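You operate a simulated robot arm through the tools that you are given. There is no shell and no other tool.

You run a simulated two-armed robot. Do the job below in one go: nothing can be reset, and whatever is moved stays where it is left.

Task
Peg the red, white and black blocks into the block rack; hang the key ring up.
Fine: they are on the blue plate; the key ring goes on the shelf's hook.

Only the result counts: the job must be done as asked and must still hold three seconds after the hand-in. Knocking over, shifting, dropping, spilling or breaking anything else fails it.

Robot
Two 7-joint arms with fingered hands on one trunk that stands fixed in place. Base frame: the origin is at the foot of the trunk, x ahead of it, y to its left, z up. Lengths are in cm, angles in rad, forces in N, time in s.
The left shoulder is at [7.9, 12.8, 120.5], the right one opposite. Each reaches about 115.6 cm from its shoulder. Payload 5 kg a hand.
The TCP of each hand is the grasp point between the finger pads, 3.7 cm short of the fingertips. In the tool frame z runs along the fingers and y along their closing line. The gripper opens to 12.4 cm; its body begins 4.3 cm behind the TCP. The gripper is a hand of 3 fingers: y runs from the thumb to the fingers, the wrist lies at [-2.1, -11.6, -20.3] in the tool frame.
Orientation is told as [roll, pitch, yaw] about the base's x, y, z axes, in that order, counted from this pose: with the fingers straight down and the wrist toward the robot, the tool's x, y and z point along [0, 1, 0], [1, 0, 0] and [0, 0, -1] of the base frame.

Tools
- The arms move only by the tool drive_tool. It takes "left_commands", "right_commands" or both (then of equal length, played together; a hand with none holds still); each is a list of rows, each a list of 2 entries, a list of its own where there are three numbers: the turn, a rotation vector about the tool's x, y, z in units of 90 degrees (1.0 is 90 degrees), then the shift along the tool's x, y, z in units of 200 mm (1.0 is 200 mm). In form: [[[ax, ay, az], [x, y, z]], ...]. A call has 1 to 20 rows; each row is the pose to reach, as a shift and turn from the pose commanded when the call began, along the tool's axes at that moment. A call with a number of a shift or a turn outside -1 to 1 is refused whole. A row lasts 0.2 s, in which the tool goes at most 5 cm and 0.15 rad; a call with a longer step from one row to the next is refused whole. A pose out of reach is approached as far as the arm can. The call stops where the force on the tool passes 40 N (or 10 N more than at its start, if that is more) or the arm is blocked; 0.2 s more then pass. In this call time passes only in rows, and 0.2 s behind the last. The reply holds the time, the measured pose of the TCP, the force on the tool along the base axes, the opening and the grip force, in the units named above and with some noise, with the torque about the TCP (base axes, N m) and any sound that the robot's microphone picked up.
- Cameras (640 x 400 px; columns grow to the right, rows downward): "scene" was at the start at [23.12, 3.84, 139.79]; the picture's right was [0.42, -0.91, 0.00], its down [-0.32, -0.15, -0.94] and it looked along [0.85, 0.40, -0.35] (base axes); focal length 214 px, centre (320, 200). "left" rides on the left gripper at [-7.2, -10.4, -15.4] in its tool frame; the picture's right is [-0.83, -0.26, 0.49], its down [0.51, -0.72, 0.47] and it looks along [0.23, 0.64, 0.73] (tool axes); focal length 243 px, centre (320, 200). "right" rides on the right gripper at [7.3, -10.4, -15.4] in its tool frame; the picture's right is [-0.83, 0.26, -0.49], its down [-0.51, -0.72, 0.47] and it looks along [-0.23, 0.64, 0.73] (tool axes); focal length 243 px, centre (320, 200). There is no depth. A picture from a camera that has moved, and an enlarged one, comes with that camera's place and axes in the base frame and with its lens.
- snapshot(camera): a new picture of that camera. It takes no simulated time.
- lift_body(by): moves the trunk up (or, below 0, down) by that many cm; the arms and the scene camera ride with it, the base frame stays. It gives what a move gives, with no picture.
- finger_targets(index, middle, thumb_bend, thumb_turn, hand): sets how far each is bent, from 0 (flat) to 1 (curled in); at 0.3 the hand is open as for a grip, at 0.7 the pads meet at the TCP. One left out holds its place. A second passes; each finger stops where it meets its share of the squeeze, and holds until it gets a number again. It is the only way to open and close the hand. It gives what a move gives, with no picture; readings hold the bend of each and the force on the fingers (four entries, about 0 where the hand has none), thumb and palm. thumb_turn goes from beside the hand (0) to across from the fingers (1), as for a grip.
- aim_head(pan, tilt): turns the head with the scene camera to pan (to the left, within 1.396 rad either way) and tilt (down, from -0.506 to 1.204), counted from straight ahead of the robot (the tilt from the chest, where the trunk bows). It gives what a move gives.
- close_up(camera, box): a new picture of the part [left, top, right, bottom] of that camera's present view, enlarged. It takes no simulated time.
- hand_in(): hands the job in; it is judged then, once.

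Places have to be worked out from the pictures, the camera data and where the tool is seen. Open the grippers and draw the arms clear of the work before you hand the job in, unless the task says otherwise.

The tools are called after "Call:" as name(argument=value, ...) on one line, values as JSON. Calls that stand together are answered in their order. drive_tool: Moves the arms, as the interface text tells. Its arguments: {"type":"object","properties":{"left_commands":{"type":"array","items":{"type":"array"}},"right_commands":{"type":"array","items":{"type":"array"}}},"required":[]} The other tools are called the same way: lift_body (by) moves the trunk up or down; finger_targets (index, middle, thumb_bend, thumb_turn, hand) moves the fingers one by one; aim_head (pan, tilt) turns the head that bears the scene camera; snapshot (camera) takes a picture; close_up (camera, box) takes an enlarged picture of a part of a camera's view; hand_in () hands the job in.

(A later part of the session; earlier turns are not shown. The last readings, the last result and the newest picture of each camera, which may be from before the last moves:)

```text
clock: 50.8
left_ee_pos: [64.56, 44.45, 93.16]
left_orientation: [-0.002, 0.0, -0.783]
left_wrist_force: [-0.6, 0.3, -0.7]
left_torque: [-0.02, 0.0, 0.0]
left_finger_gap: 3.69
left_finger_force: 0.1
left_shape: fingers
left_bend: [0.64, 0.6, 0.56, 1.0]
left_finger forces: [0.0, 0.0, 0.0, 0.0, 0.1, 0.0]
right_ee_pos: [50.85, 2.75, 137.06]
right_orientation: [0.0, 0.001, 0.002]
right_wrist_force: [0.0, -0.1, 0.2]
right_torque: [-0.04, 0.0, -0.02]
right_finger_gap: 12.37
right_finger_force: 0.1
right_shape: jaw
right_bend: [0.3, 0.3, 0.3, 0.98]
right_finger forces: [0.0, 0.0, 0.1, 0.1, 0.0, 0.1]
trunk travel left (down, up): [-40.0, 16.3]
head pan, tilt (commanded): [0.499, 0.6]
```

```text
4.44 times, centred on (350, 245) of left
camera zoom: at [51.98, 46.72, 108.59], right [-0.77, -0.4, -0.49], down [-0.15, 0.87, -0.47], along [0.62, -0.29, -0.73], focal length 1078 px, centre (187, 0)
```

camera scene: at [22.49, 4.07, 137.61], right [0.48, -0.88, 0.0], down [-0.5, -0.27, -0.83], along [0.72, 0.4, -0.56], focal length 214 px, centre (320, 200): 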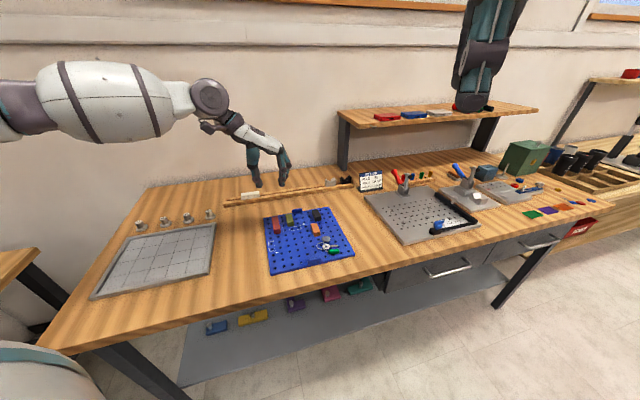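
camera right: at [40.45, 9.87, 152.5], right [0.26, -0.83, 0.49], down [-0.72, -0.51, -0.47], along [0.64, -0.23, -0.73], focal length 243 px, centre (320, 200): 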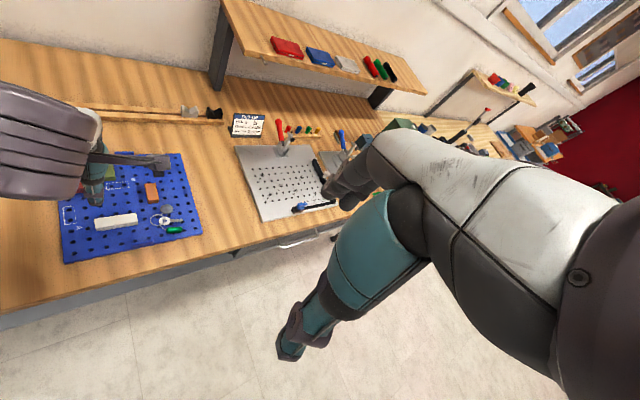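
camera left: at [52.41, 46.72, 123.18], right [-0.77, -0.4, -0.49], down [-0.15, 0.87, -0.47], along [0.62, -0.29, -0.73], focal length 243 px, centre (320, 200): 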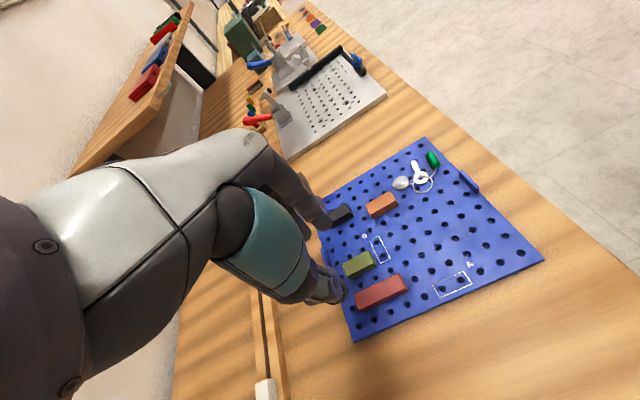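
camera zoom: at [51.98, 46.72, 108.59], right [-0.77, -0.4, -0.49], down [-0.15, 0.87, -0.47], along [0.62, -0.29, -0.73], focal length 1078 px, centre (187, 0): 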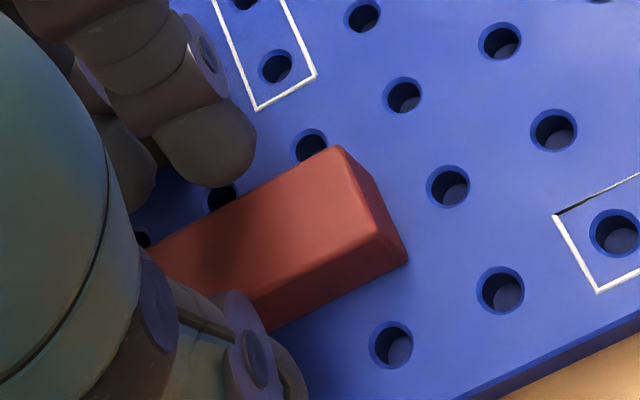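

Middle finger is now clear of olive in the view. I lower in small steps, watching finger forces.

Call:
drive_tool(left_commands=[[[0, 0, 0], [0, 0, 0.02]], [[0, 0, 0], [0, 0, 0.04]], [[0, 0, 0], [0, 0, 0.06]]])

Call:
close_up(camera="scene", box=[260, 200, 310, 240])

```text
clock: 51.6
left_ee_pos: [64.56, 44.51, 91.95]
left_orientation: [-0.001, 0.0, -0.785]
left_wrist_force: [-0.3, -0.9, 1.4]
left_torque: [-0.04, -0.07, 0.03]
left_finger_gap: 3.75
left_finger_force: 0.9
left_shape: fingers
left_bend: [0.64, 0.6, 0.56, 1.0]
left_finger forces: [0.8, 1.0, 0.1, 0.0, 0.1, 0.0]
right_ee_pos: [50.71, 2.5, 137.13]
right_orientation: [-0.001, 0.0, 0.002]
right_wrist_force: [0.9, -0.5, -0.5]
right_torque: [-0.02, 0.0, 0.0]
right_finger_gap: 12.36
right_finger_force: 0.1
right_shape: jaw
right_bend: [0.3, 0.3, 0.3, 0.98]
right_finger forces: [0.0, 0.0, 0.1, 0.0, 0.0, 0.0]
trunk travel left (down, up): [-40.0, 16.3]
head pan, tilt (commanded): [0.499, 0.6]
```

```text
10.00 times, centred on (285, 220) of scene
camera zoom: at [22.44, 4.12, 137.62], right [0.48, -0.88, 0.0], down [-0.5, -0.27, -0.83], along [0.72, 0.4, -0.56], focal length 2145 px, centre (670, 0)
```

zoom: 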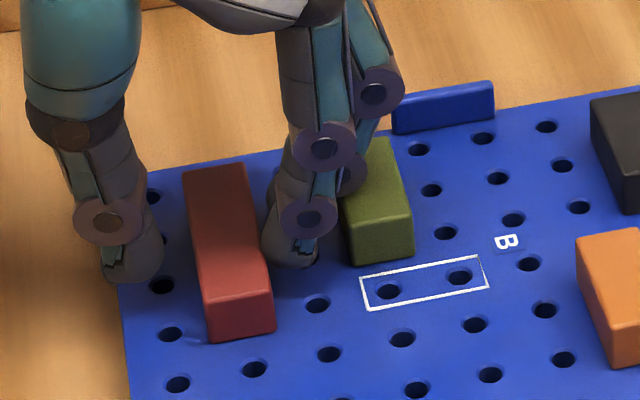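

Only ~1 N on the fingers (light brush). I go down the last 5 mm.

Call:
drive_tool(left_commands=[[[0, 0, 0], [0, 0, 0.008]], [[0, 0, 0], [0, 0, 0.016]], [[0, 0, 0], [0, 0, 0.024]]])

Call:
close_up(camera="scene", box=[260, 200, 310, 240])

Call:
close_up(camera="left", box=[290, 200, 410, 290])

```text
clock: 52.4
left_ee_pos: [64.53, 44.46, 91.71]
left_orientation: [0.002, -0.004, -0.783]
left_wrist_force: [0.5, 1.9, 18.2]
left_torque: [-0.26, -0.71, 0.07]
left_finger_gap: 3.77
left_finger_force: 8.6
left_shape: fingers
left_bend: [0.64, 0.61, 0.56, 1.0]
left_finger forces: [0.7, 17.0, 0.0, 0.1, 0.0, 0.1]
right_ee_pos: [50.62, 2.51, 137.19]
right_orientation: [0.001, -0.001, 0.002]
right_wrist_force: [0.7, -0.7, 0.5]
right_torque: [0.01, -0.01, -0.01]
right_finger_gap: 12.35
right_finger_force: 0.1
right_shape: jaw
right_bend: [0.3, 0.3, 0.3, 0.98]
right_finger forces: [0.1, 0.0, 0.0, 0.0, 0.0, 0.0]
trunk travel left (down, up): [-40.0, 16.3]
head pan, tilt (commanded): [0.499, 0.6]
```

```text
10.00 times, centred on (285, 220) of scene
camera zoom: at [22.28, 4.03, 137.66], right [0.48, -0.88, 0.0], down [-0.49, -0.27, -0.83], along [0.73, 0.4, -0.56], focal length 2145 px, centre (670, 0)
```

zoom: 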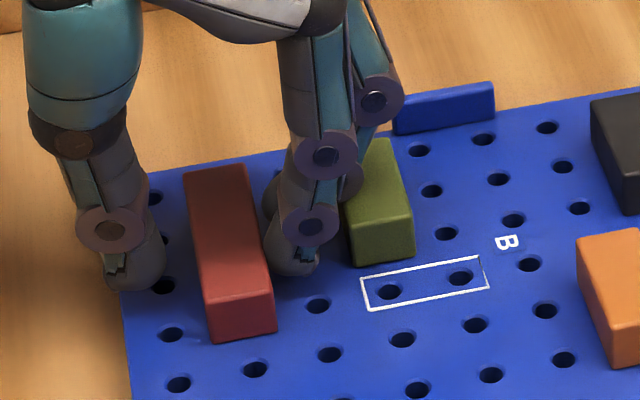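

```text
4.44 times, centred on (350, 245) of left
camera zoom: at [51.91, 46.72, 107.04], right [-0.77, -0.4, -0.49], down [-0.15, 0.87, -0.47], along [0.62, -0.29, -0.73], focal length 1078 px, centre (187, 0)
```

zoom: 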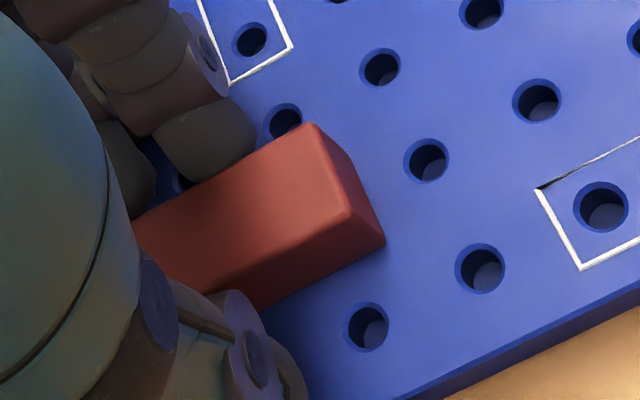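

The middle finger's joint catches olive's edge (contact computed at tool y≈3.8), so a cross-width grip is too tight here. I back off upward and will instead grip red end-to-end with yaw +45°, where there are no neighbours.

Call:
drive_tool(left_commands=[[[0, 0, 0], [0, 0, -0.03]], [[0, 0, 0], [0, 0, -0.15]], [[0, 0, 0], [0, 0, -0.35]], [[0, 0, 0], [0, 0, -0.55]], [[0, 0, 0], [0, 0, -0.75]]])

Call:
close_up(camera="scene", box=[255, 200, 365, 280])

Call:
drive_tool(left_commands=[[[0, 0, -0.083], [0, 0, 0]], [[0, 0, -0.167], [0, 0, 0]], [[0, 0, -0.25], [0, 0, 0]], [[0, 0, -0.333], [0, 0, 0]], [[0, 0, -0.417], [0, 0, 0]], [[0, 0, -0.5], [0, 0, 0]], [[0, 0, -0.583], [0, 0, 0]], [[0, 0, -0.667], [0, 0, 0]], [[0, 0, -0.75], [0, 0, 0]], [[0, 0, -0.833], [0, 0, 0]], [[0, 0, -0.917], [0, 0, 0]], [[0, 0, -1.0], [0, 0, 0]]])

Call:
finger_targets(hand="left", index=0.41, middle=0.38, thumb_bend=0.41)

Call:
snapshot(camera="left")

Call:
close_up(camera="left", box=[290, 180, 450, 300])

```text
clock: 53.6
left_ee_pos: [64.58, 44.79, 106.59]
left_orientation: [0.0, 0.0, -0.786]
left_wrist_force: [0.1, -0.6, 0.4]
left_torque: [0.03, -0.02, -0.02]
left_finger_gap: 3.71
left_finger_force: 0.0
left_shape: fingers
left_bend: [0.64, 0.6, 0.56, 1.0]
left_finger forces: [0.1, 0.0, 0.1, 0.0, 0.0, 0.0]
right_ee_pos: [50.67, 2.64, 137.05]
right_orientation: [-0.002, -0.001, 0.002]
right_wrist_force: [0.7, 0.3, 0.4]
right_torque: [0.03, -0.02, 0.0]
right_finger_gap: 12.36
right_finger_force: 0.0
right_shape: jaw
right_bend: [0.3, 0.3, 0.3, 0.98]
right_finger forces: [0.0, 0.0, 0.1, 0.1, 0.1, 0.0]
trunk travel left (down, up): [-40.0, 16.3]
head pan, tilt (commanded): [0.499, 0.6]
```

```text
5.00 times, centred on (310, 240) of scene
camera zoom: at [22.36, 4.03, 137.63], right [0.48, -0.88, 0.0], down [-0.5, -0.27, -0.83], along [0.72, 0.4, -0.56], focal length 1072 px, centre (370, 0)
```

zoom: 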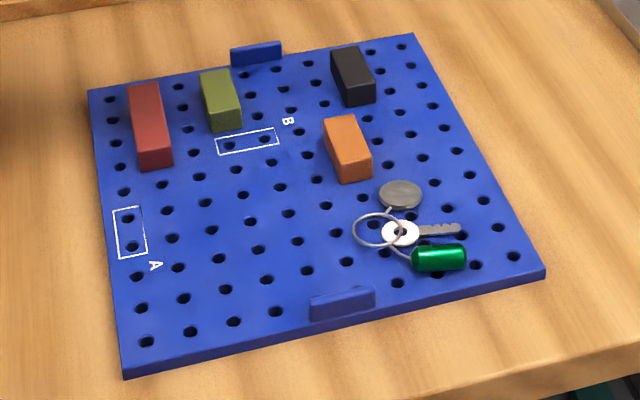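

```text
clock: 56.2
left_ee_pos: [64.61, 44.46, 106.63]
left_orientation: [0.0, 0.002, 0.786]
left_wrist_force: [-0.4, -0.7, -0.6]
left_torque: [0.01, 0.01, 0.02]
left_finger_gap: 3.7
left_finger_force: 0.0
left_shape: fingers
left_bend: [0.64, 0.6, 0.56, 1.0]
left_finger forces: [0.1, 0.0, 0.0, 0.1, 0.0, 0.0]
right_ee_pos: [50.88, 2.57, 137.11]
right_orientation: [0.0, -0.001, 0.003]
right_wrist_force: [0.4, -1.0, 0.5]
right_torque: [0.03, 0.0, 0.03]
right_finger_gap: 12.34
right_finger_force: 0.0
right_shape: jaw
right_bend: [0.3, 0.3, 0.3, 0.98]
right_finger forces: [0.0, 0.0, 0.0, 0.0, 0.0, 0.0]
trunk travel left (down, up): [-40.0, 16.3]
head pan, tilt (commanded): [0.499, 0.6]
```

```text
clock: 57.2
left_ee_pos: [64.66, 44.63, 106.57]
left_orientation: [-0.001, 0.003, 0.786]
left_wrist_force: [-0.1, -0.4, -0.6]
left_torque: [-0.03, 0.01, 0.0]
left_finger_gap: 9.49
left_finger_force: 0.1
left_shape: fingers
left_bend: [0.41, 0.38, 0.41, 0.99]
left_finger forces: [0.1, 0.1, 0.1, 0.1, 0.0, 0.0]
right_ee_pos: [50.75, 2.56, 137.13]
right_orientation: [0.002, -0.001, 0.001]
right_wrist_force: [-0.5, 0.1, 0.5]
right_torque: [0.01, 0.03, -0.02]
right_finger_gap: 12.37
right_finger_force: 0.1
right_shape: jaw
right_bend: [0.3, 0.3, 0.3, 0.98]
right_finger forces: [0.1, 0.1, 0.1, 0.0, 0.0, 0.1]
trunk travel left (down, up): [-40.0, 16.3]
head pan, tilt (commanded): [0.499, 0.6]
```

```text
taken
camera left: at [62.28, 31.98, 121.96], right [0.4, -0.77, -0.49], down [-0.87, -0.15, -0.47], along [0.29, 0.62, -0.73], focal length 243 px, centre (320, 200)
```

left: 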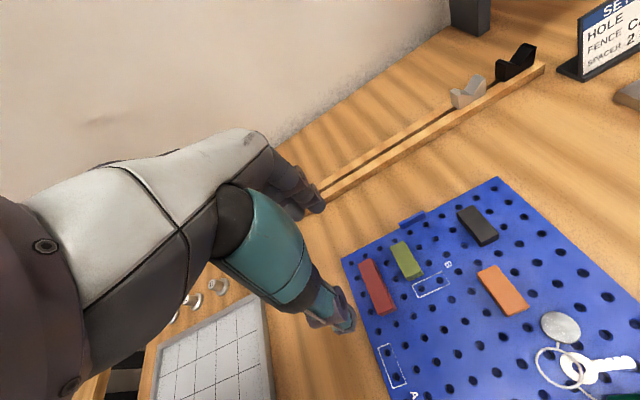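

```text
3.33 times, centred on (370, 240) of left
camera zoom: at [62.28, 31.98, 121.96], right [0.4, -0.77, -0.49], down [-0.87, -0.15, -0.47], along [0.29, 0.62, -0.73], focal length 809 px, centre (153, 67)
```

zoom: 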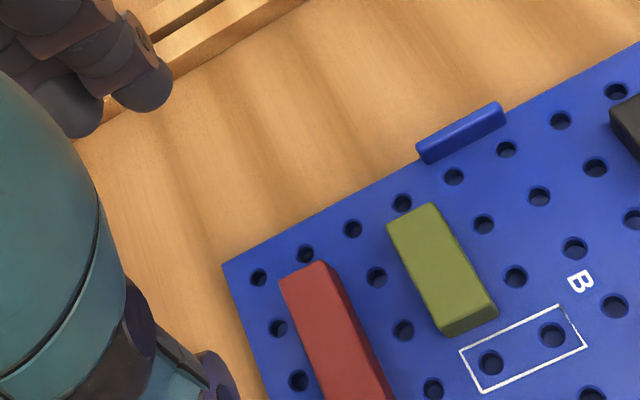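

Plate unchanged. Red's centre is at tool (−0.05, +0.5); I shift so both fingers share its far end, and descend to z≈94.5 with a 9.5 cm opening.

Call:
drive_tool(left_commands=[[[0, 0, 0], [-0.0325, 0.025, 0.15]], [[0, 0, 0], [-0.0325, 0.025, 0.3]], [[0, 0, 0], [-0.0325, 0.025, 0.45]], [[0, 0, 0], [-0.0325, 0.025, 0.6]]])

Call:
close_up(camera="left", box=[260, 170, 420, 320])

Call:
close_up(camera="scene", box=[245, 170, 325, 240])

```text
clock: 58.2
left_ee_pos: [65.62, 44.35, 94.55]
left_orientation: [0.001, 0.005, 0.786]
left_wrist_force: [0.6, -0.9, 0.7]
left_torque: [0.01, 0.03, 0.01]
left_finger_gap: 9.49
left_finger_force: 0.0
left_shape: fingers
left_bend: [0.41, 0.38, 0.41, 0.99]
left_finger forces: [0.0, 0.0, 0.0, 0.1, 0.0, 0.0]
right_ee_pos: [50.96, 2.8, 137.0]
right_orientation: [-0.001, 0.002, 0.002]
right_wrist_force: [-0.1, -0.1, 0.2]
right_torque: [0.02, 0.02, -0.01]
right_finger_gap: 12.37
right_finger_force: 0.2
right_shape: jaw
right_bend: [0.3, 0.3, 0.3, 0.98]
right_finger forces: [0.1, 0.0, 0.0, 0.0, 0.1, 0.0]
trunk travel left (down, up): [-40.0, 16.3]
head pan, tilt (commanded): [0.499, 0.6]
```

```text
2.67 times, centred on (340, 245) of left
camera zoom: at [63.42, 31.79, 109.93], right [0.4, -0.77, -0.49], down [-0.87, -0.15, -0.47], along [0.29, 0.62, -0.73], focal length 647 px, centre (267, 80)
```

zoom: 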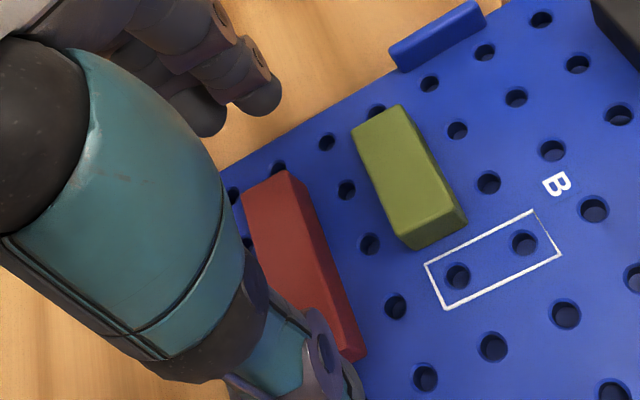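

```text
5.71 times, centred on (285, 205) of scene
camera zoom: at [22.61, 4.19, 137.58], right [0.48, -0.88, 0.0], down [-0.5, -0.27, -0.82], along [0.72, 0.39, -0.57], focal length 1226 px, centre (520, 171)
```

zoom: 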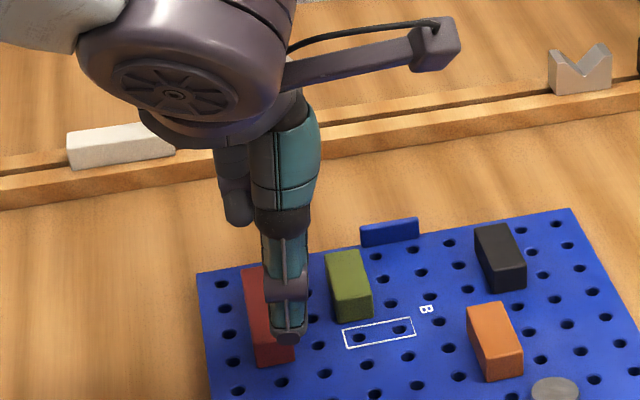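

I correct 0.4 cm sideways so the block end is shared by index and middle, and descend to z≈92.

Call:
drive_tool(left_commands=[[[0, 0, 0], [0.02, -0.005, 0]], [[0, 0, 0], [0.02, -0.005, 0.06]], [[0, 0, 0], [0.02, -0.005, 0.127]]])

Call:
close_up(camera="left", box=[260, 170, 420, 320])

Call:
close_up(camera="scene", box=[255, 185, 315, 235])

```text
clock: 59.0
left_ee_pos: [65.03, 44.65, 92.03]
left_orientation: [0.001, 0.0, 0.787]
left_wrist_force: [0.2, 0.1, 0.2]
left_torque: [-0.01, -0.01, 0.0]
left_finger_gap: 9.47
left_finger_force: 0.1
left_shape: fingers
left_bend: [0.41, 0.38, 0.41, 0.99]
left_finger forces: [0.1, 0.0, 0.0, 0.0, 0.0, 0.0]
right_ee_pos: [50.76, 2.66, 137.03]
right_orientation: [0.002, 0.001, 0.001]
right_wrist_force: [0.1, 0.0, -0.1]
right_torque: [0.04, 0.02, -0.02]
right_finger_gap: 12.34
right_finger_force: 0.1
right_shape: jaw
right_bend: [0.3, 0.3, 0.3, 0.98]
right_finger forces: [0.0, 0.0, 0.1, 0.0, 0.1, 0.0]
trunk travel left (down, up): [-40.0, 16.3]
head pan, tilt (commanded): [0.499, 0.6]
```

```text
2.67 times, centred on (340, 245) of left
camera zoom: at [62.83, 32.12, 107.41], right [0.4, -0.77, -0.49], down [-0.87, -0.15, -0.47], along [0.29, 0.62, -0.73], focal length 647 px, centre (267, 80)
```

zoom: 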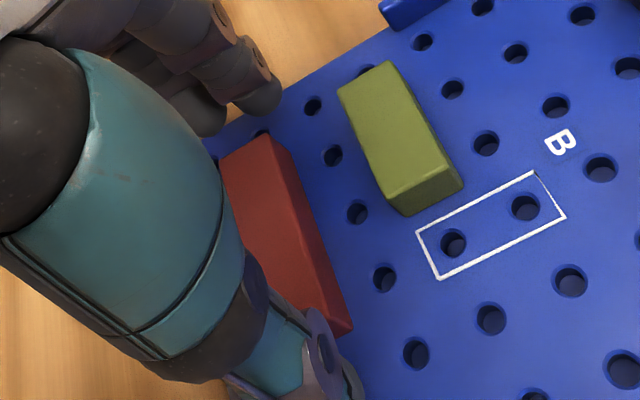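

```text
8.00 times, centred on (285, 210) of scene
camera zoom: at [22.48, 4.14, 137.61], right [0.48, -0.88, 0.0], down [-0.5, -0.27, -0.82], along [0.72, 0.4, -0.57], focal length 1716 px, centre (600, 120)
```

zoom: 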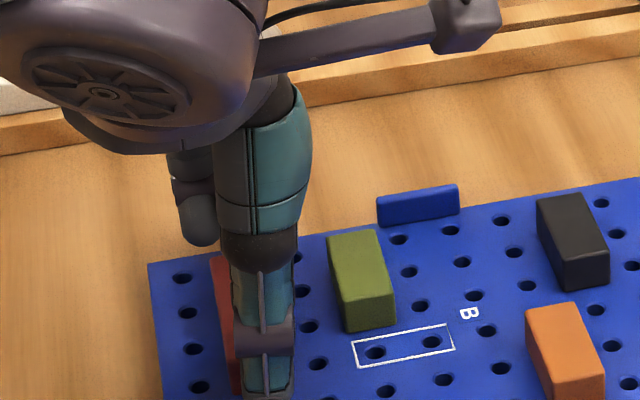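

Alignment is good (block centre at x≈0.3). I make a small −0.15 cm correction, go down to z≈91.3, then close on the block's ends.

Call:
drive_tool(left_commands=[[[0, 0, 0], [-0.0075, -0.004, 0.015]], [[0, 0, 0], [-0.0075, -0.004, 0.034]]])

Call:
finger_targets(hand="left", index=0.58, middle=0.58, thumb_bend=0.58)

Call:
close_up(camera="left", box=[260, 170, 420, 320])

Call:
close_up(camera="scene", box=[255, 190, 315, 240])

```text
clock: 59.6
left_ee_pos: [65.3, 44.58, 91.26]
left_orientation: [0.0, 0.001, 0.786]
left_wrist_force: [0.2, -0.5, -0.4]
left_torque: [-0.03, -0.01, 0.0]
left_finger_gap: 9.49
left_finger_force: 0.1
left_shape: fingers
left_bend: [0.41, 0.38, 0.41, 0.99]
left_finger forces: [0.0, 0.0, 0.1, 0.1, 0.0, 0.0]
right_ee_pos: [50.77, 2.57, 137.13]
right_orientation: [0.0, 0.001, 0.002]
right_wrist_force: [0.4, -1.2, 0.1]
right_torque: [0.03, -0.04, 0.01]
right_finger_gap: 12.35
right_finger_force: 0.1
right_shape: jaw
right_bend: [0.3, 0.3, 0.3, 0.98]
right_finger forces: [0.0, 0.0, 0.0, 0.0, 0.1, 0.1]
trunk travel left (down, up): [-40.0, 16.3]
head pan, tilt (commanded): [0.499, 0.6]
```

```text
clock: 60.6
left_ee_pos: [65.19, 44.38, 91.53]
left_orientation: [-0.003, 0.0, 0.787]
left_wrist_force: [7.4, 5.8, 16.3]
left_torque: [0.81, -0.64, -0.11]
left_finger_gap: 7.29
left_finger_force: 20.5
left_shape: fingers
left_bend: [0.49, 0.5, 0.49, 1.0]
left_finger forces: [7.7, 22.1, 0.0, 0.1, 11.0, 0.0]
right_ee_pos: [50.73, 2.57, 137.24]
right_orientation: [0.001, -0.001, 0.002]
right_wrist_force: [0.2, -0.4, 0.2]
right_torque: [0.04, 0.02, 0.01]
right_finger_gap: 12.35
right_finger_force: 0.2
right_shape: jaw
right_bend: [0.3, 0.3, 0.3, 0.98]
right_finger forces: [0.1, 0.0, 0.1, 0.1, 0.0, 0.1]
trunk travel left (down, up): [-40.0, 16.3]
head pan, tilt (commanded): [0.499, 0.6]
```

```text
2.67 times, centred on (340, 245) of left
camera zoom: at [62.86, 31.91, 106.75], right [0.4, -0.77, -0.49], down [-0.87, -0.15, -0.47], along [0.29, 0.62, -0.73], focal length 647 px, centre (267, 80)
```

zoom: 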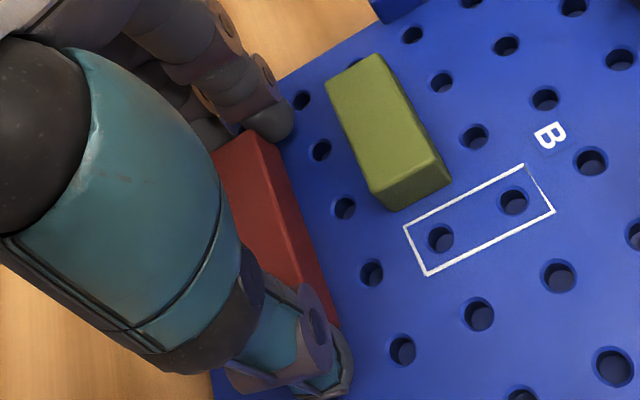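

```text
8.00 times, centred on (285, 215) of scene
camera zoom: at [22.38, 4.08, 137.64], right [0.48, -0.88, 0.0], down [-0.5, -0.27, -0.83], along [0.72, 0.4, -0.56], focal length 1716 px, centre (600, 80)
```

zoom: 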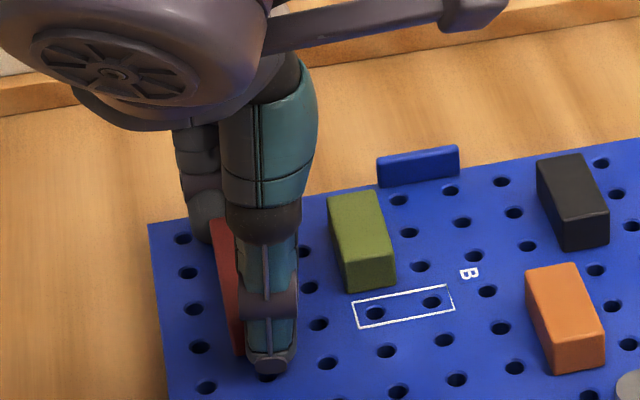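

The middle tip is pressing on the plate. I raise 3 mm and squeeze again.

Call:
drive_tool(left_commands=[[[0, 0, 0], [0, 0, -0.01]], [[0, 0, 0], [0, 0, -0.02]]])

Call:
finger_targets(hand="left", index=0.6, middle=0.6, thumb_bend=0.6)

Call:
close_up(camera="left", box=[260, 170, 420, 320])

Call:
close_up(camera="scene", box=[255, 190, 315, 240])

```text
clock: 61.2
left_ee_pos: [65.03, 44.3, 91.53]
left_orientation: [0.001, 0.006, 0.785]
left_wrist_force: [1.4, 0.1, 0.0]
left_torque: [0.02, -0.11, -0.01]
left_finger_gap: 7.25
left_finger_force: 13.1
left_shape: fingers
left_bend: [0.5, 0.51, 0.49, 1.0]
left_finger forces: [5.8, 8.0, 0.1, 0.0, 13.3, 0.0]
right_ee_pos: [50.84, 2.6, 137.03]
right_orientation: [0.001, -0.002, 0.001]
right_wrist_force: [0.6, 0.5, 0.1]
right_torque: [0.01, 0.02, -0.01]
right_finger_gap: 12.35
right_finger_force: 0.1
right_shape: jaw
right_bend: [0.3, 0.3, 0.3, 0.98]
right_finger forces: [0.0, 0.1, 0.1, 0.0, 0.0, 0.0]
trunk travel left (down, up): [-40.0, 16.3]
head pan, tilt (commanded): [0.499, 0.6]
```

```text
clock: 62.2
left_ee_pos: [65.25, 44.46, 91.63]
left_orientation: [0.001, 0.002, 0.785]
left_wrist_force: [-0.4, -0.2, -0.8]
left_torque: [-0.09, -0.05, -0.07]
left_finger_gap: 6.39
left_finger_force: 15.4
left_shape: fingers
left_bend: [0.55, 0.52, 0.5, 1.0]
left_finger forces: [6.1, 9.9, 0.0, 0.0, 14.6, 0.0]
right_ee_pos: [50.79, 2.62, 137.06]
right_orientation: [0.0, -0.002, 0.003]
right_wrist_force: [-0.9, 0.8, 0.1]
right_torque: [0.03, 0.01, 0.0]
right_finger_gap: 12.38
right_finger_force: 0.1
right_shape: jaw
right_bend: [0.3, 0.3, 0.3, 0.98]
right_finger forces: [0.0, 0.0, 0.1, 0.0, 0.1, 0.0]
trunk travel left (down, up): [-40.0, 16.3]
head pan, tilt (commanded): [0.499, 0.6]
```

```text
2.67 times, centred on (340, 245) of left
camera zoom: at [62.81, 31.94, 107.02], right [0.4, -0.77, -0.49], down [-0.87, -0.15, -0.47], along [0.29, 0.62, -0.73], focal length 647 px, centre (267, 80)
```

zoom: 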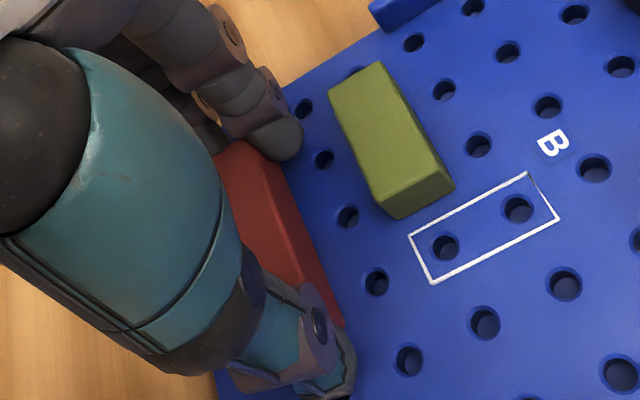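

```text
8.00 times, centred on (285, 215) of scene
camera zoom: at [22.47, 4.12, 137.61], right [0.48, -0.88, 0.0], down [-0.5, -0.27, -0.83], along [0.72, 0.4, -0.56], focal length 1716 px, centre (600, 80)
```

zoom: 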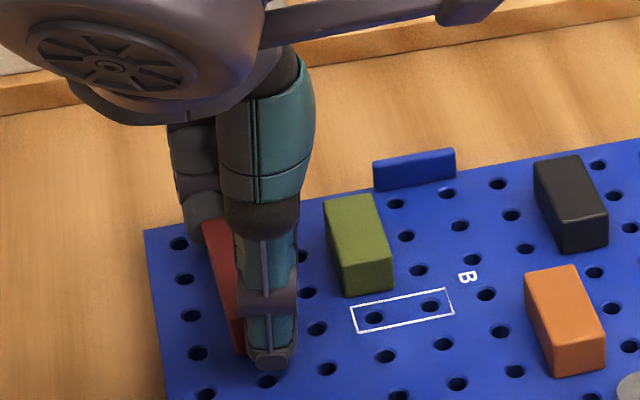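

Grip forces are balanced now, but I zoom in to check whether red is tilted before lifting.

Call:
close_up(camera="scene", box=[270, 205, 300, 240])

Call:
close_up(camera="left", box=[305, 190, 365, 310])

Call:
close_up(camera="right", box=[30, 120, 200, 260])

```text
11.43 times, centred on (285, 222) of scene
camera zoom: at [22.47, 4.12, 137.61], right [0.48, -0.88, 0.0], down [-0.5, -0.27, -0.83], along [0.72, 0.4, -0.56], focal length 2451 px, centre (720, -57)
```

zoom: 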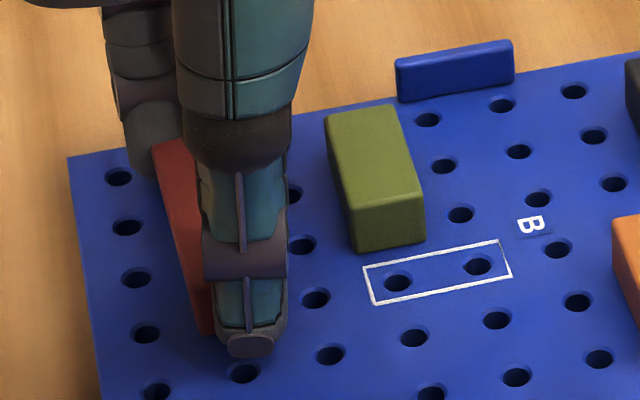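

```text
3.33 times, centred on (335, 250) of left
camera zoom: at [62.81, 31.94, 107.02], right [0.4, -0.77, -0.49], down [-0.87, -0.15, -0.47], along [0.29, 0.62, -0.73], focal length 809 px, centre (270, 33)
```

zoom: 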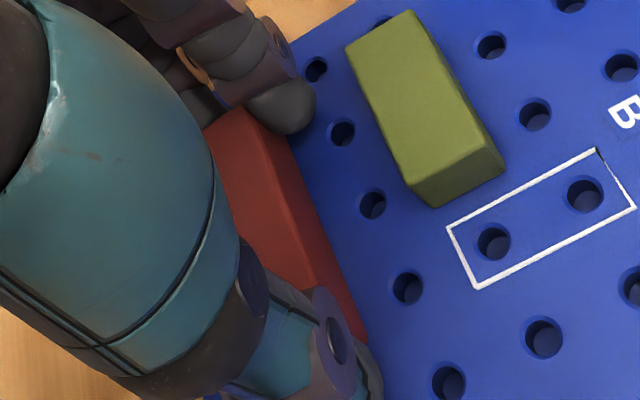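

```text
2.86 times, centred on (115, 190) of right
camera zoom: at [40.45, 9.89, 152.5], right [0.26, -0.83, 0.49], down [-0.72, -0.51, -0.47], along [0.64, -0.23, -0.73], focal length 693 px, centre (906, 229)
```

zoom: 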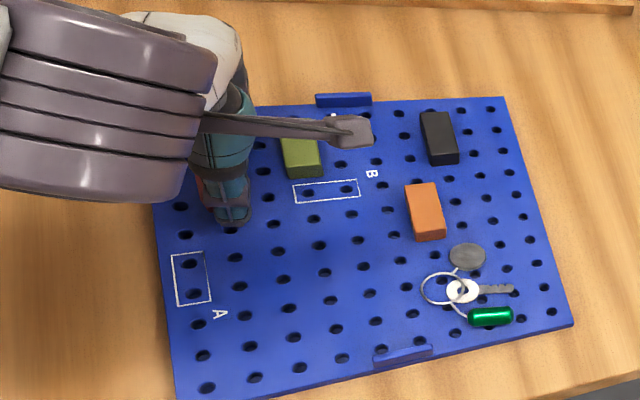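

It looks acceptable; I lift slowly 2.5 cm and check how the block hangs.

Call:
drive_tool(left_commands=[[[0, 0, 0], [0, 0, -0.02]], [[0, 0, 0], [0, 0, -0.04]], [[0, 0, 0], [0, 0, -0.06]], [[0, 0, 0], [0, 0, -0.09]], [[0, 0, 0], [0, 0, -0.13]]])

Call:
close_up(camera="scene", box=[260, 190, 310, 240])

Call:
close_up(camera="left", box=[280, 190, 380, 310])

```text
clock: 63.4
left_ee_pos: [65.05, 44.44, 94.33]
left_orientation: [0.0, 0.002, 0.786]
left_wrist_force: [-0.3, -0.2, 0.7]
left_torque: [0.0, 0.02, -0.02]
left_finger_gap: 6.29
left_finger_force: 15.0
left_shape: fingers
left_bend: [0.56, 0.52, 0.51, 1.0]
left_finger forces: [5.4, 10.5, 0.1, 0.1, 14.2, 0.0]
right_ee_pos: [50.84, 2.71, 137.13]
right_orientation: [0.0, 0.001, 0.001]
right_wrist_force: [-0.6, -0.4, -0.3]
right_torque: [0.01, 0.0, -0.02]
right_finger_gap: 12.35
right_finger_force: 0.1
right_shape: jaw
right_bend: [0.3, 0.3, 0.3, 0.98]
right_finger forces: [0.0, 0.0, 0.1, 0.1, 0.1, 0.1]
trunk travel left (down, up): [-40.0, 16.3]
head pan, tilt (commanded): [0.499, 0.6]
```

```text
8.00 times, centred on (285, 215) of scene
camera zoom: at [22.43, 4.11, 137.62], right [0.48, -0.88, 0.0], down [-0.5, -0.27, -0.83], along [0.72, 0.4, -0.56], focal length 1716 px, centre (600, 80)
```

zoom: 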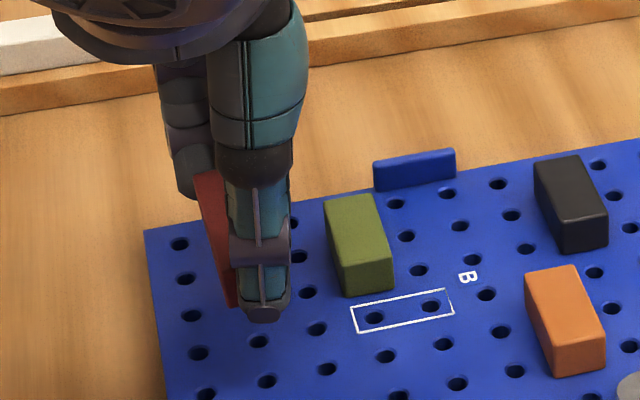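

```text
3.33 times, centred on (330, 250) of left
camera zoom: at [62.75, 31.93, 109.65], right [0.4, -0.77, -0.49], down [-0.87, -0.15, -0.47], along [0.29, 0.62, -0.73], focal length 809 px, centre (287, 33)
```

zoom: 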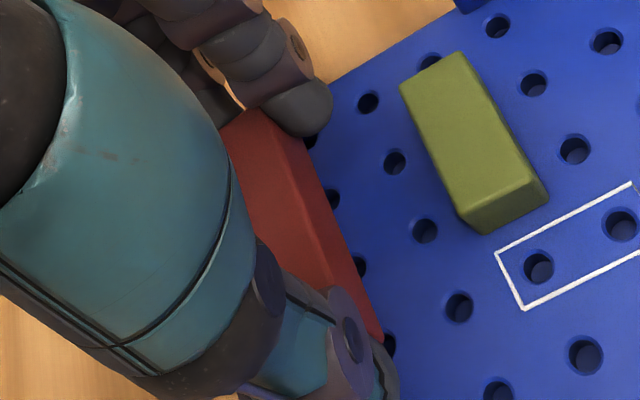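

Red came out cleanly. I raise it higher and inspect its attitude in the grip.

Call:
drive_tool(left_commands=[[[0, 0, 0], [0, 0, -0.2]], [[0, 0, 0], [0, 0, -0.4]], [[0, 0, 0], [0, 0, -0.6]], [[0, 0, 0], [0, 0, -0.8]]])

Call:
drive_tool(left_commands=[[[0, 0, 0.083], [0, 0, 0]], [[0, 0, 0.167], [0, 0, 0]], [[0, 0, 0.25], [0, 0, 0]], [[0, 0, 0.333], [0, 0, 0]], [[0, 0, 0.417], [0, 0, 0]], [[0, 0, 0.5], [0, 0, 0]], [[0, 0, 0.583], [0, 0, 0]], [[0, 0, 0.667], [0, 0, 0]], [[0, 0, 0.75], [0, 0, 0]], [[0, 0, 0.833], [0, 0, 0]], [[0, 0, 0.917], [0, 0, 0]], [[0, 0, 1.0], [0, 0, 0]]])

Call:
close_up(camera="scene", box=[250, 130, 330, 200])

Call:
close_up(camera="left", box=[260, 190, 400, 320])

```text
clock: 64.4
left_ee_pos: [64.94, 44.02, 110.07]
left_orientation: [-0.001, 0.001, 0.785]
left_wrist_force: [-0.5, -0.1, -0.9]
left_torque: [0.04, -0.01, 0.02]
left_finger_gap: 6.25
left_finger_force: 15.4
left_shape: fingers
left_bend: [0.56, 0.52, 0.51, 1.0]
left_finger forces: [5.3, 10.5, 0.0, 0.0, 14.1, 0.1]
right_ee_pos: [50.57, 2.46, 137.29]
right_orientation: [0.0, -0.001, 0.0]
right_wrist_force: [0.3, 0.1, -0.7]
right_torque: [0.0, -0.02, 0.01]
right_finger_gap: 12.38
right_finger_force: 0.1
right_shape: jaw
right_bend: [0.3, 0.3, 0.3, 0.98]
right_finger forces: [0.0, 0.0, 0.0, 0.1, 0.0, 0.0]
trunk travel left (down, up): [-40.0, 16.3]
head pan, tilt (commanded): [0.499, 0.6]
```

```text
clock: 67.0
left_ee_pos: [65.16, 44.54, 110.31]
left_orientation: [-0.003, 0.0, -0.786]
left_wrist_force: [0.6, 0.2, -0.3]
left_torque: [-0.01, 0.02, -0.01]
left_finger_gap: 6.19
left_finger_force: 15.1
left_shape: fingers
left_bend: [0.56, 0.52, 0.51, 1.0]
left_finger forces: [5.2, 10.5, 0.0, 0.1, 13.8, 0.1]
right_ee_pos: [50.94, 2.67, 137.09]
right_orientation: [-0.001, 0.0, 0.003]
right_wrist_force: [-0.2, 0.3, -0.5]
right_torque: [0.01, 0.01, -0.01]
right_finger_gap: 12.36
right_finger_force: 0.1
right_shape: jaw
right_bend: [0.3, 0.3, 0.3, 0.98]
right_finger forces: [0.0, 0.0, 0.1, 0.0, 0.0, 0.0]
trunk travel left (down, up): [-40.0, 16.3]
head pan, tilt (commanded): [0.499, 0.6]
```

```text
5.71 times, centred on (290, 165) of scene
camera zoom: at [22.51, 4.13, 137.6], right [0.48, -0.88, 0.0], down [-0.5, -0.27, -0.82], along [0.72, 0.4, -0.57], focal length 1226 px, centre (491, 400)
```

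zoom: 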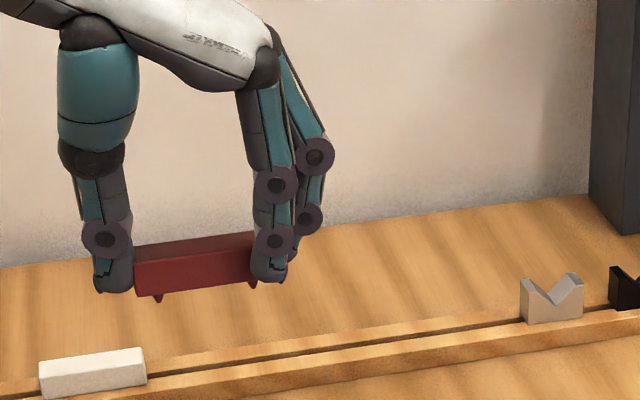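

```text
3.08 times, centred on (330, 255) of left
camera zoom: at [52.59, 46.74, 125.65], right [-0.77, -0.4, -0.49], down [-0.15, 0.87, -0.47], along [0.62, -0.29, -0.73], focal length 746 px, centre (289, 31)
```

zoom: 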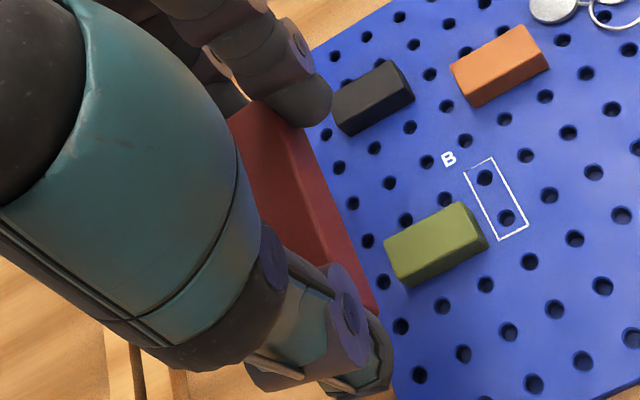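

Excellent view: red hangs level with both pins visible. I carry it over the rack at a free stretch (centre ~(82,56.6)).

Call:
drive_tool(left_commands=[[[0, 0, 0], [0.2, 0.035, 0.04]], [[0, 0, 0], [0.4, 0.07, 0.08]], [[0, 0, 0], [0.6, 0.105, 0.12]], [[0, 0, 0], [0.8, 0.14, 0.16]], [[0, 0, 0], [1.0, 0.173, 0.2]]])

Call:
drive_tool(left_commands=[[[0, 0, 0], [0.033, 0, 0.15]], [[0, 0, 0], [0.033, 0, 0.3]], [[0, 0, 0], [0.033, 0, 0.45]]])

Call:
snapshot(camera="left")

Call:
close_up(camera="scene", box=[250, 145, 330, 205])

```text
clock: 68.2
left_ee_pos: [82.2, 56.2, 106.22]
left_orientation: [-0.005, 0.0, -0.786]
left_wrist_force: [0.8, -0.3, 0.0]
left_torque: [-0.04, 0.04, -0.03]
left_finger_gap: 6.17
left_finger_force: 14.8
left_shape: fingers
left_bend: [0.56, 0.52, 0.51, 1.0]
left_finger forces: [5.0, 10.5, 0.0, 0.0, 13.7, 0.0]
right_ee_pos: [50.99, 2.69, 137.07]
right_orientation: [-0.002, 0.001, 0.001]
right_wrist_force: [0.3, 0.0, 0.2]
right_torque: [0.01, 0.06, 0.0]
right_finger_gap: 12.38
right_finger_force: 0.0
right_shape: jaw
right_bend: [0.3, 0.3, 0.3, 0.98]
right_finger forces: [0.0, 0.1, 0.0, 0.0, 0.0, 0.0]
trunk travel left (down, up): [-40.0, 16.3]
head pan, tilt (commanded): [0.499, 0.6]
```

```text
clock: 69.0
left_ee_pos: [82.14, 56.76, 97.5]
left_orientation: [-0.003, 0.0, -0.784]
left_wrist_force: [-0.1, -0.3, -0.1]
left_torque: [0.04, 0.02, -0.02]
left_finger_gap: 6.19
left_finger_force: 14.6
left_shape: fingers
left_bend: [0.56, 0.52, 0.51, 1.0]
left_finger forces: [4.9, 10.5, 0.0, 0.0, 13.6, 0.0]
right_ee_pos: [50.73, 2.6, 137.07]
right_orientation: [0.001, 0.001, 0.001]
right_wrist_force: [-0.9, 0.2, -0.2]
right_torque: [0.0, 0.0, -0.01]
right_finger_gap: 12.37
right_finger_force: 0.1
right_shape: jaw
right_bend: [0.3, 0.3, 0.3, 0.98]
right_finger forces: [0.0, 0.0, 0.0, 0.0, 0.0, 0.0]
trunk travel left (down, up): [-40.0, 16.3]
head pan, tilt (commanded): [0.499, 0.6]
```

```text
taken
camera left: at [69.46, 58.86, 112.93], right [-0.77, -0.4, -0.49], down [-0.15, 0.87, -0.47], along [0.62, -0.29, -0.73], focal length 243 px, centre (320, 200)
```

left: 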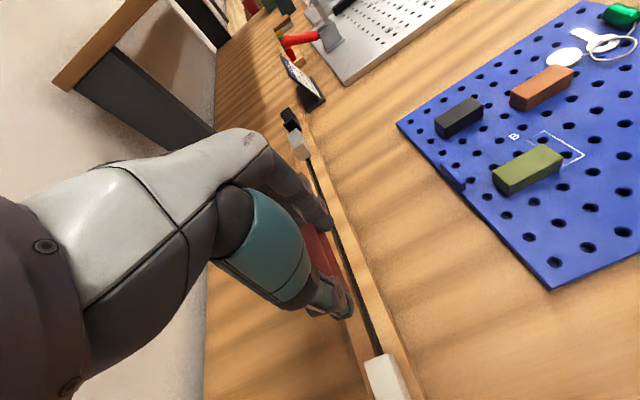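

```text
6.67 times, centred on (290, 175) of scene
camera zoom: at [22.44, 4.16, 137.62], right [0.48, -0.88, 0.0], down [-0.5, -0.27, -0.83], along [0.72, 0.4, -0.56], focal length 1430 px, centre (520, 367)
```

zoom: 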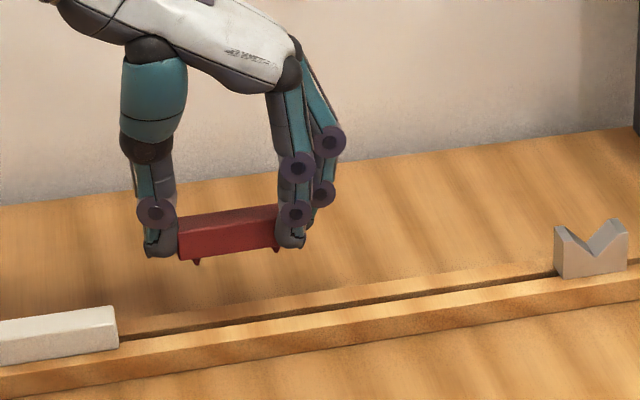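

Both cameras show block and slot. I zoom the left view to measure the slot line in the tool frame.

Call:
close_up(camera="left", box=[290, 150, 410, 250])

Call:
close_up(camera="left", box=[300, 250, 420, 350])

Call:
close_up(camera="scene", box=[262, 165, 312, 203])

```text
4.00 times, centred on (350, 200) of left
camera zoom: at [69.46, 58.86, 112.93], right [-0.77, -0.4, -0.49], down [-0.15, 0.87, -0.47], along [0.62, -0.29, -0.73], focal length 970 px, centre (200, 200)
```

zoom: 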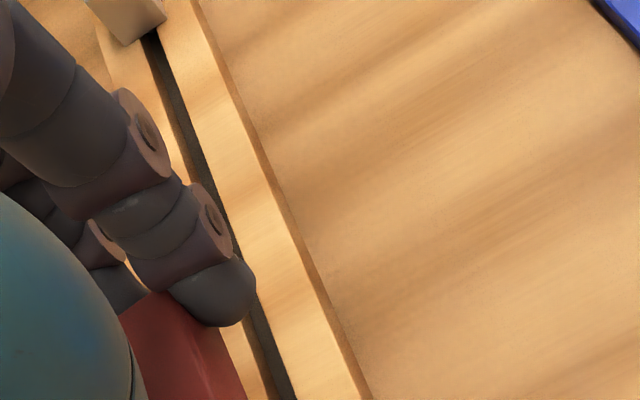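

```text
4.00 times, centred on (360, 300) of left
camera zoom: at [69.46, 58.86, 112.93], right [-0.77, -0.4, -0.49], down [-0.15, 0.87, -0.47], along [0.62, -0.29, -0.73], focal length 970 px, centre (160, -200)
```

zoom: 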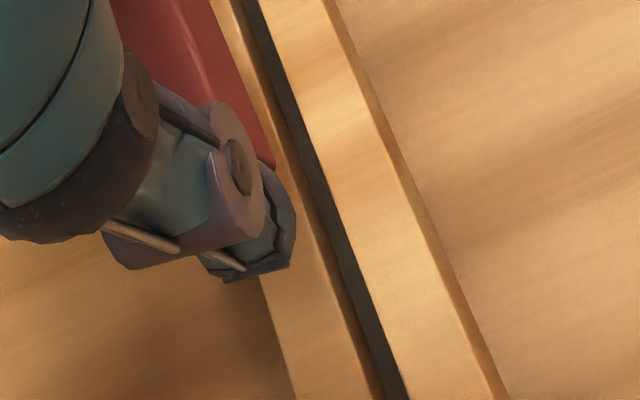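

```text
10.53 times, centred on (287, 184) of scene
camera zoom: at [22.44, 4.16, 137.62], right [0.48, -0.88, 0.0], down [-0.5, -0.27, -0.83], along [0.72, 0.4, -0.56], focal length 2258 px, centre (667, 368)
```

zoom: 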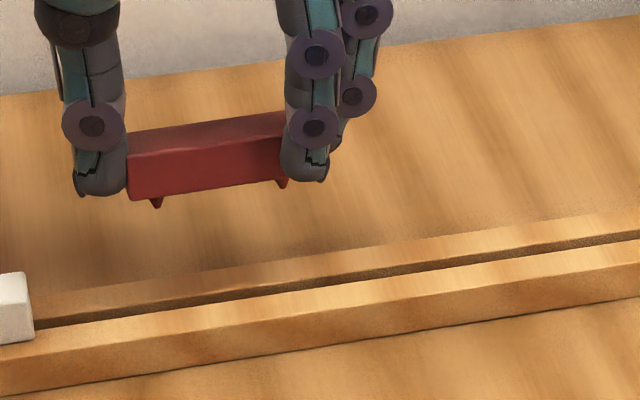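

Slot centre is at tool x≈0.3 and pins at ≈0.35 — already aligned. I lower to just above touch and re-measure.

Call:
drive_tool(left_commands=[[[0, 0, 0], [0, 0, 0.06]], [[0, 0, 0], [0, 0, 0.12]], [[0, 0, 0], [0, 0, 0.175]]])

Call:
close_up(camera="left", box=[290, 190, 390, 310])

Call:
close_up(camera="scene", box=[262, 170, 312, 208])

```text
clock: 69.8
left_ee_pos: [82.15, 56.63, 93.89]
left_orientation: [0.0, -0.001, -0.785]
left_wrist_force: [0.0, 0.5, -0.6]
left_torque: [0.01, -0.01, 0.01]
left_finger_gap: 6.19
left_finger_force: 14.6
left_shape: fingers
left_bend: [0.56, 0.52, 0.51, 1.0]
left_finger forces: [4.8, 10.6, 0.0, 0.0, 13.7, 0.0]
right_ee_pos: [50.83, 2.63, 137.02]
right_orientation: [0.001, 0.001, 0.001]
right_wrist_force: [-0.4, -0.3, -0.6]
right_torque: [-0.01, 0.0, 0.0]
right_finger_gap: 12.35
right_finger_force: 0.1
right_shape: jaw
right_bend: [0.3, 0.3, 0.3, 0.98]
right_finger forces: [0.1, 0.1, 0.0, 0.0, 0.0, 0.1]
trunk travel left (down, up): [-40.0, 16.3]
head pan, tilt (commanded): [0.499, 0.6]
```

```text
3.33 times, centred on (340, 250) of left
camera zoom: at [69.63, 58.69, 109.25], right [-0.77, -0.4, -0.49], down [-0.15, 0.87, -0.47], along [0.62, -0.29, -0.73], focal length 809 px, centre (253, 33)
```

zoom: 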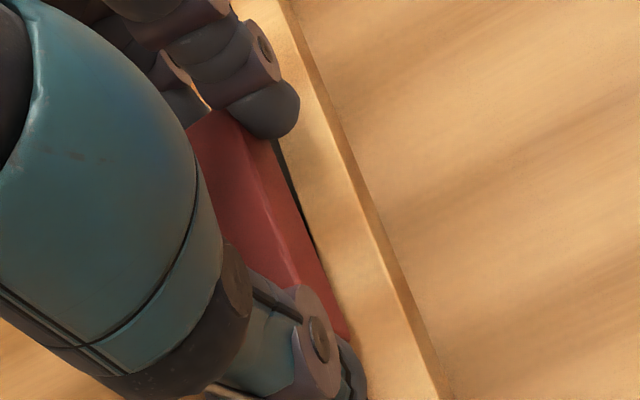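

```text
10.53 times, centred on (287, 189) of scene
camera zoom: at [22.49, 4.13, 137.61], right [0.48, -0.88, 0.0], down [-0.5, -0.27, -0.82], along [0.72, 0.4, -0.57], focal length 2258 px, centre (667, 316)
```

zoom: 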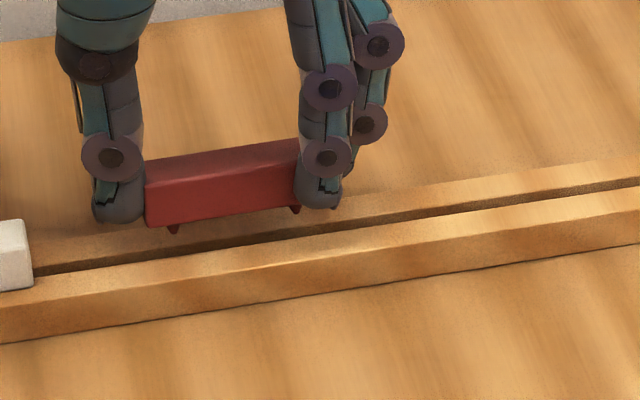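

Both pin tips line up with the slot (≈0.85 cm above it). I lower 1.1 cm slowly, watching force.

Call:
drive_tool(left_commands=[[[0, 0, 0], [0, 0, 0.01]], [[0, 0, 0], [0, 0, 0.02]], [[0, 0, 0], [0, 0, 0.03]], [[0, 0, 0], [0, 0, 0.04]], [[0, 0, 0], [0, 0, 0.048]], [[0, 0, 0], [0, 0, 0.056]]])

Call:
close_up(camera="scene", box=[262, 170, 312, 208])

Call:
close_up(camera="left", box=[290, 190, 390, 310])

```text
clock: 71.2
left_ee_pos: [82.1, 56.54, 92.89]
left_orientation: [0.001, -0.001, -0.785]
left_wrist_force: [-1.3, 1.2, 13.4]
left_torque: [-0.08, -0.26, -0.03]
left_finger_gap: 6.04
left_finger_force: 16.2
left_shape: fingers
left_bend: [0.57, 0.52, 0.51, 1.0]
left_finger forces: [4.6, 11.5, 0.0, 0.0, 15.9, 0.0]
right_ee_pos: [50.64, 2.44, 137.29]
right_orientation: [0.0, -0.001, 0.003]
right_wrist_force: [-0.3, -0.4, 0.1]
right_torque: [0.02, 0.01, 0.0]
right_finger_gap: 12.34
right_finger_force: 0.0
right_shape: jaw
right_bend: [0.3, 0.3, 0.3, 0.98]
right_finger forces: [0.0, 0.0, 0.0, 0.0, 0.0, 0.0]
trunk travel left (down, up): [-40.0, 16.3]
head pan, tilt (commanded): [0.499, 0.6]
```

```text
10.53 times, centred on (287, 189) of scene
camera zoom: at [22.25, 4.03, 137.66], right [0.48, -0.88, 0.0], down [-0.49, -0.27, -0.83], along [0.73, 0.4, -0.56], focal length 2258 px, centre (667, 316)
```

zoom: 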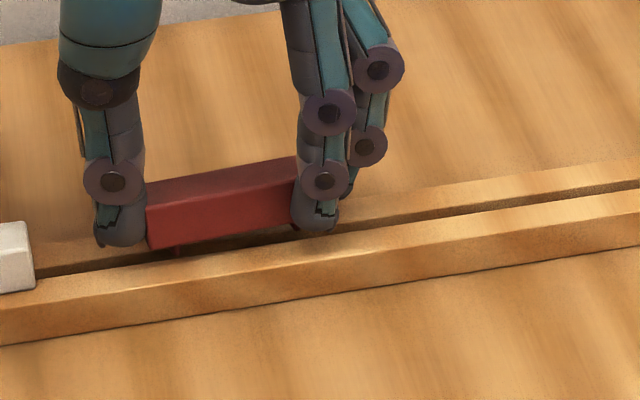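

```text
3.33 times, centred on (340, 250) of left
camera zoom: at [69.49, 58.76, 108.25], right [-0.77, -0.4, -0.49], down [-0.15, 0.87, -0.47], along [0.62, -0.29, -0.73], focal length 809 px, centre (253, 33)
```

zoom: 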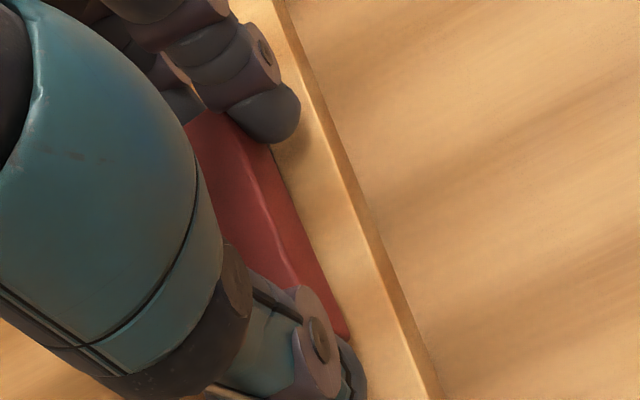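

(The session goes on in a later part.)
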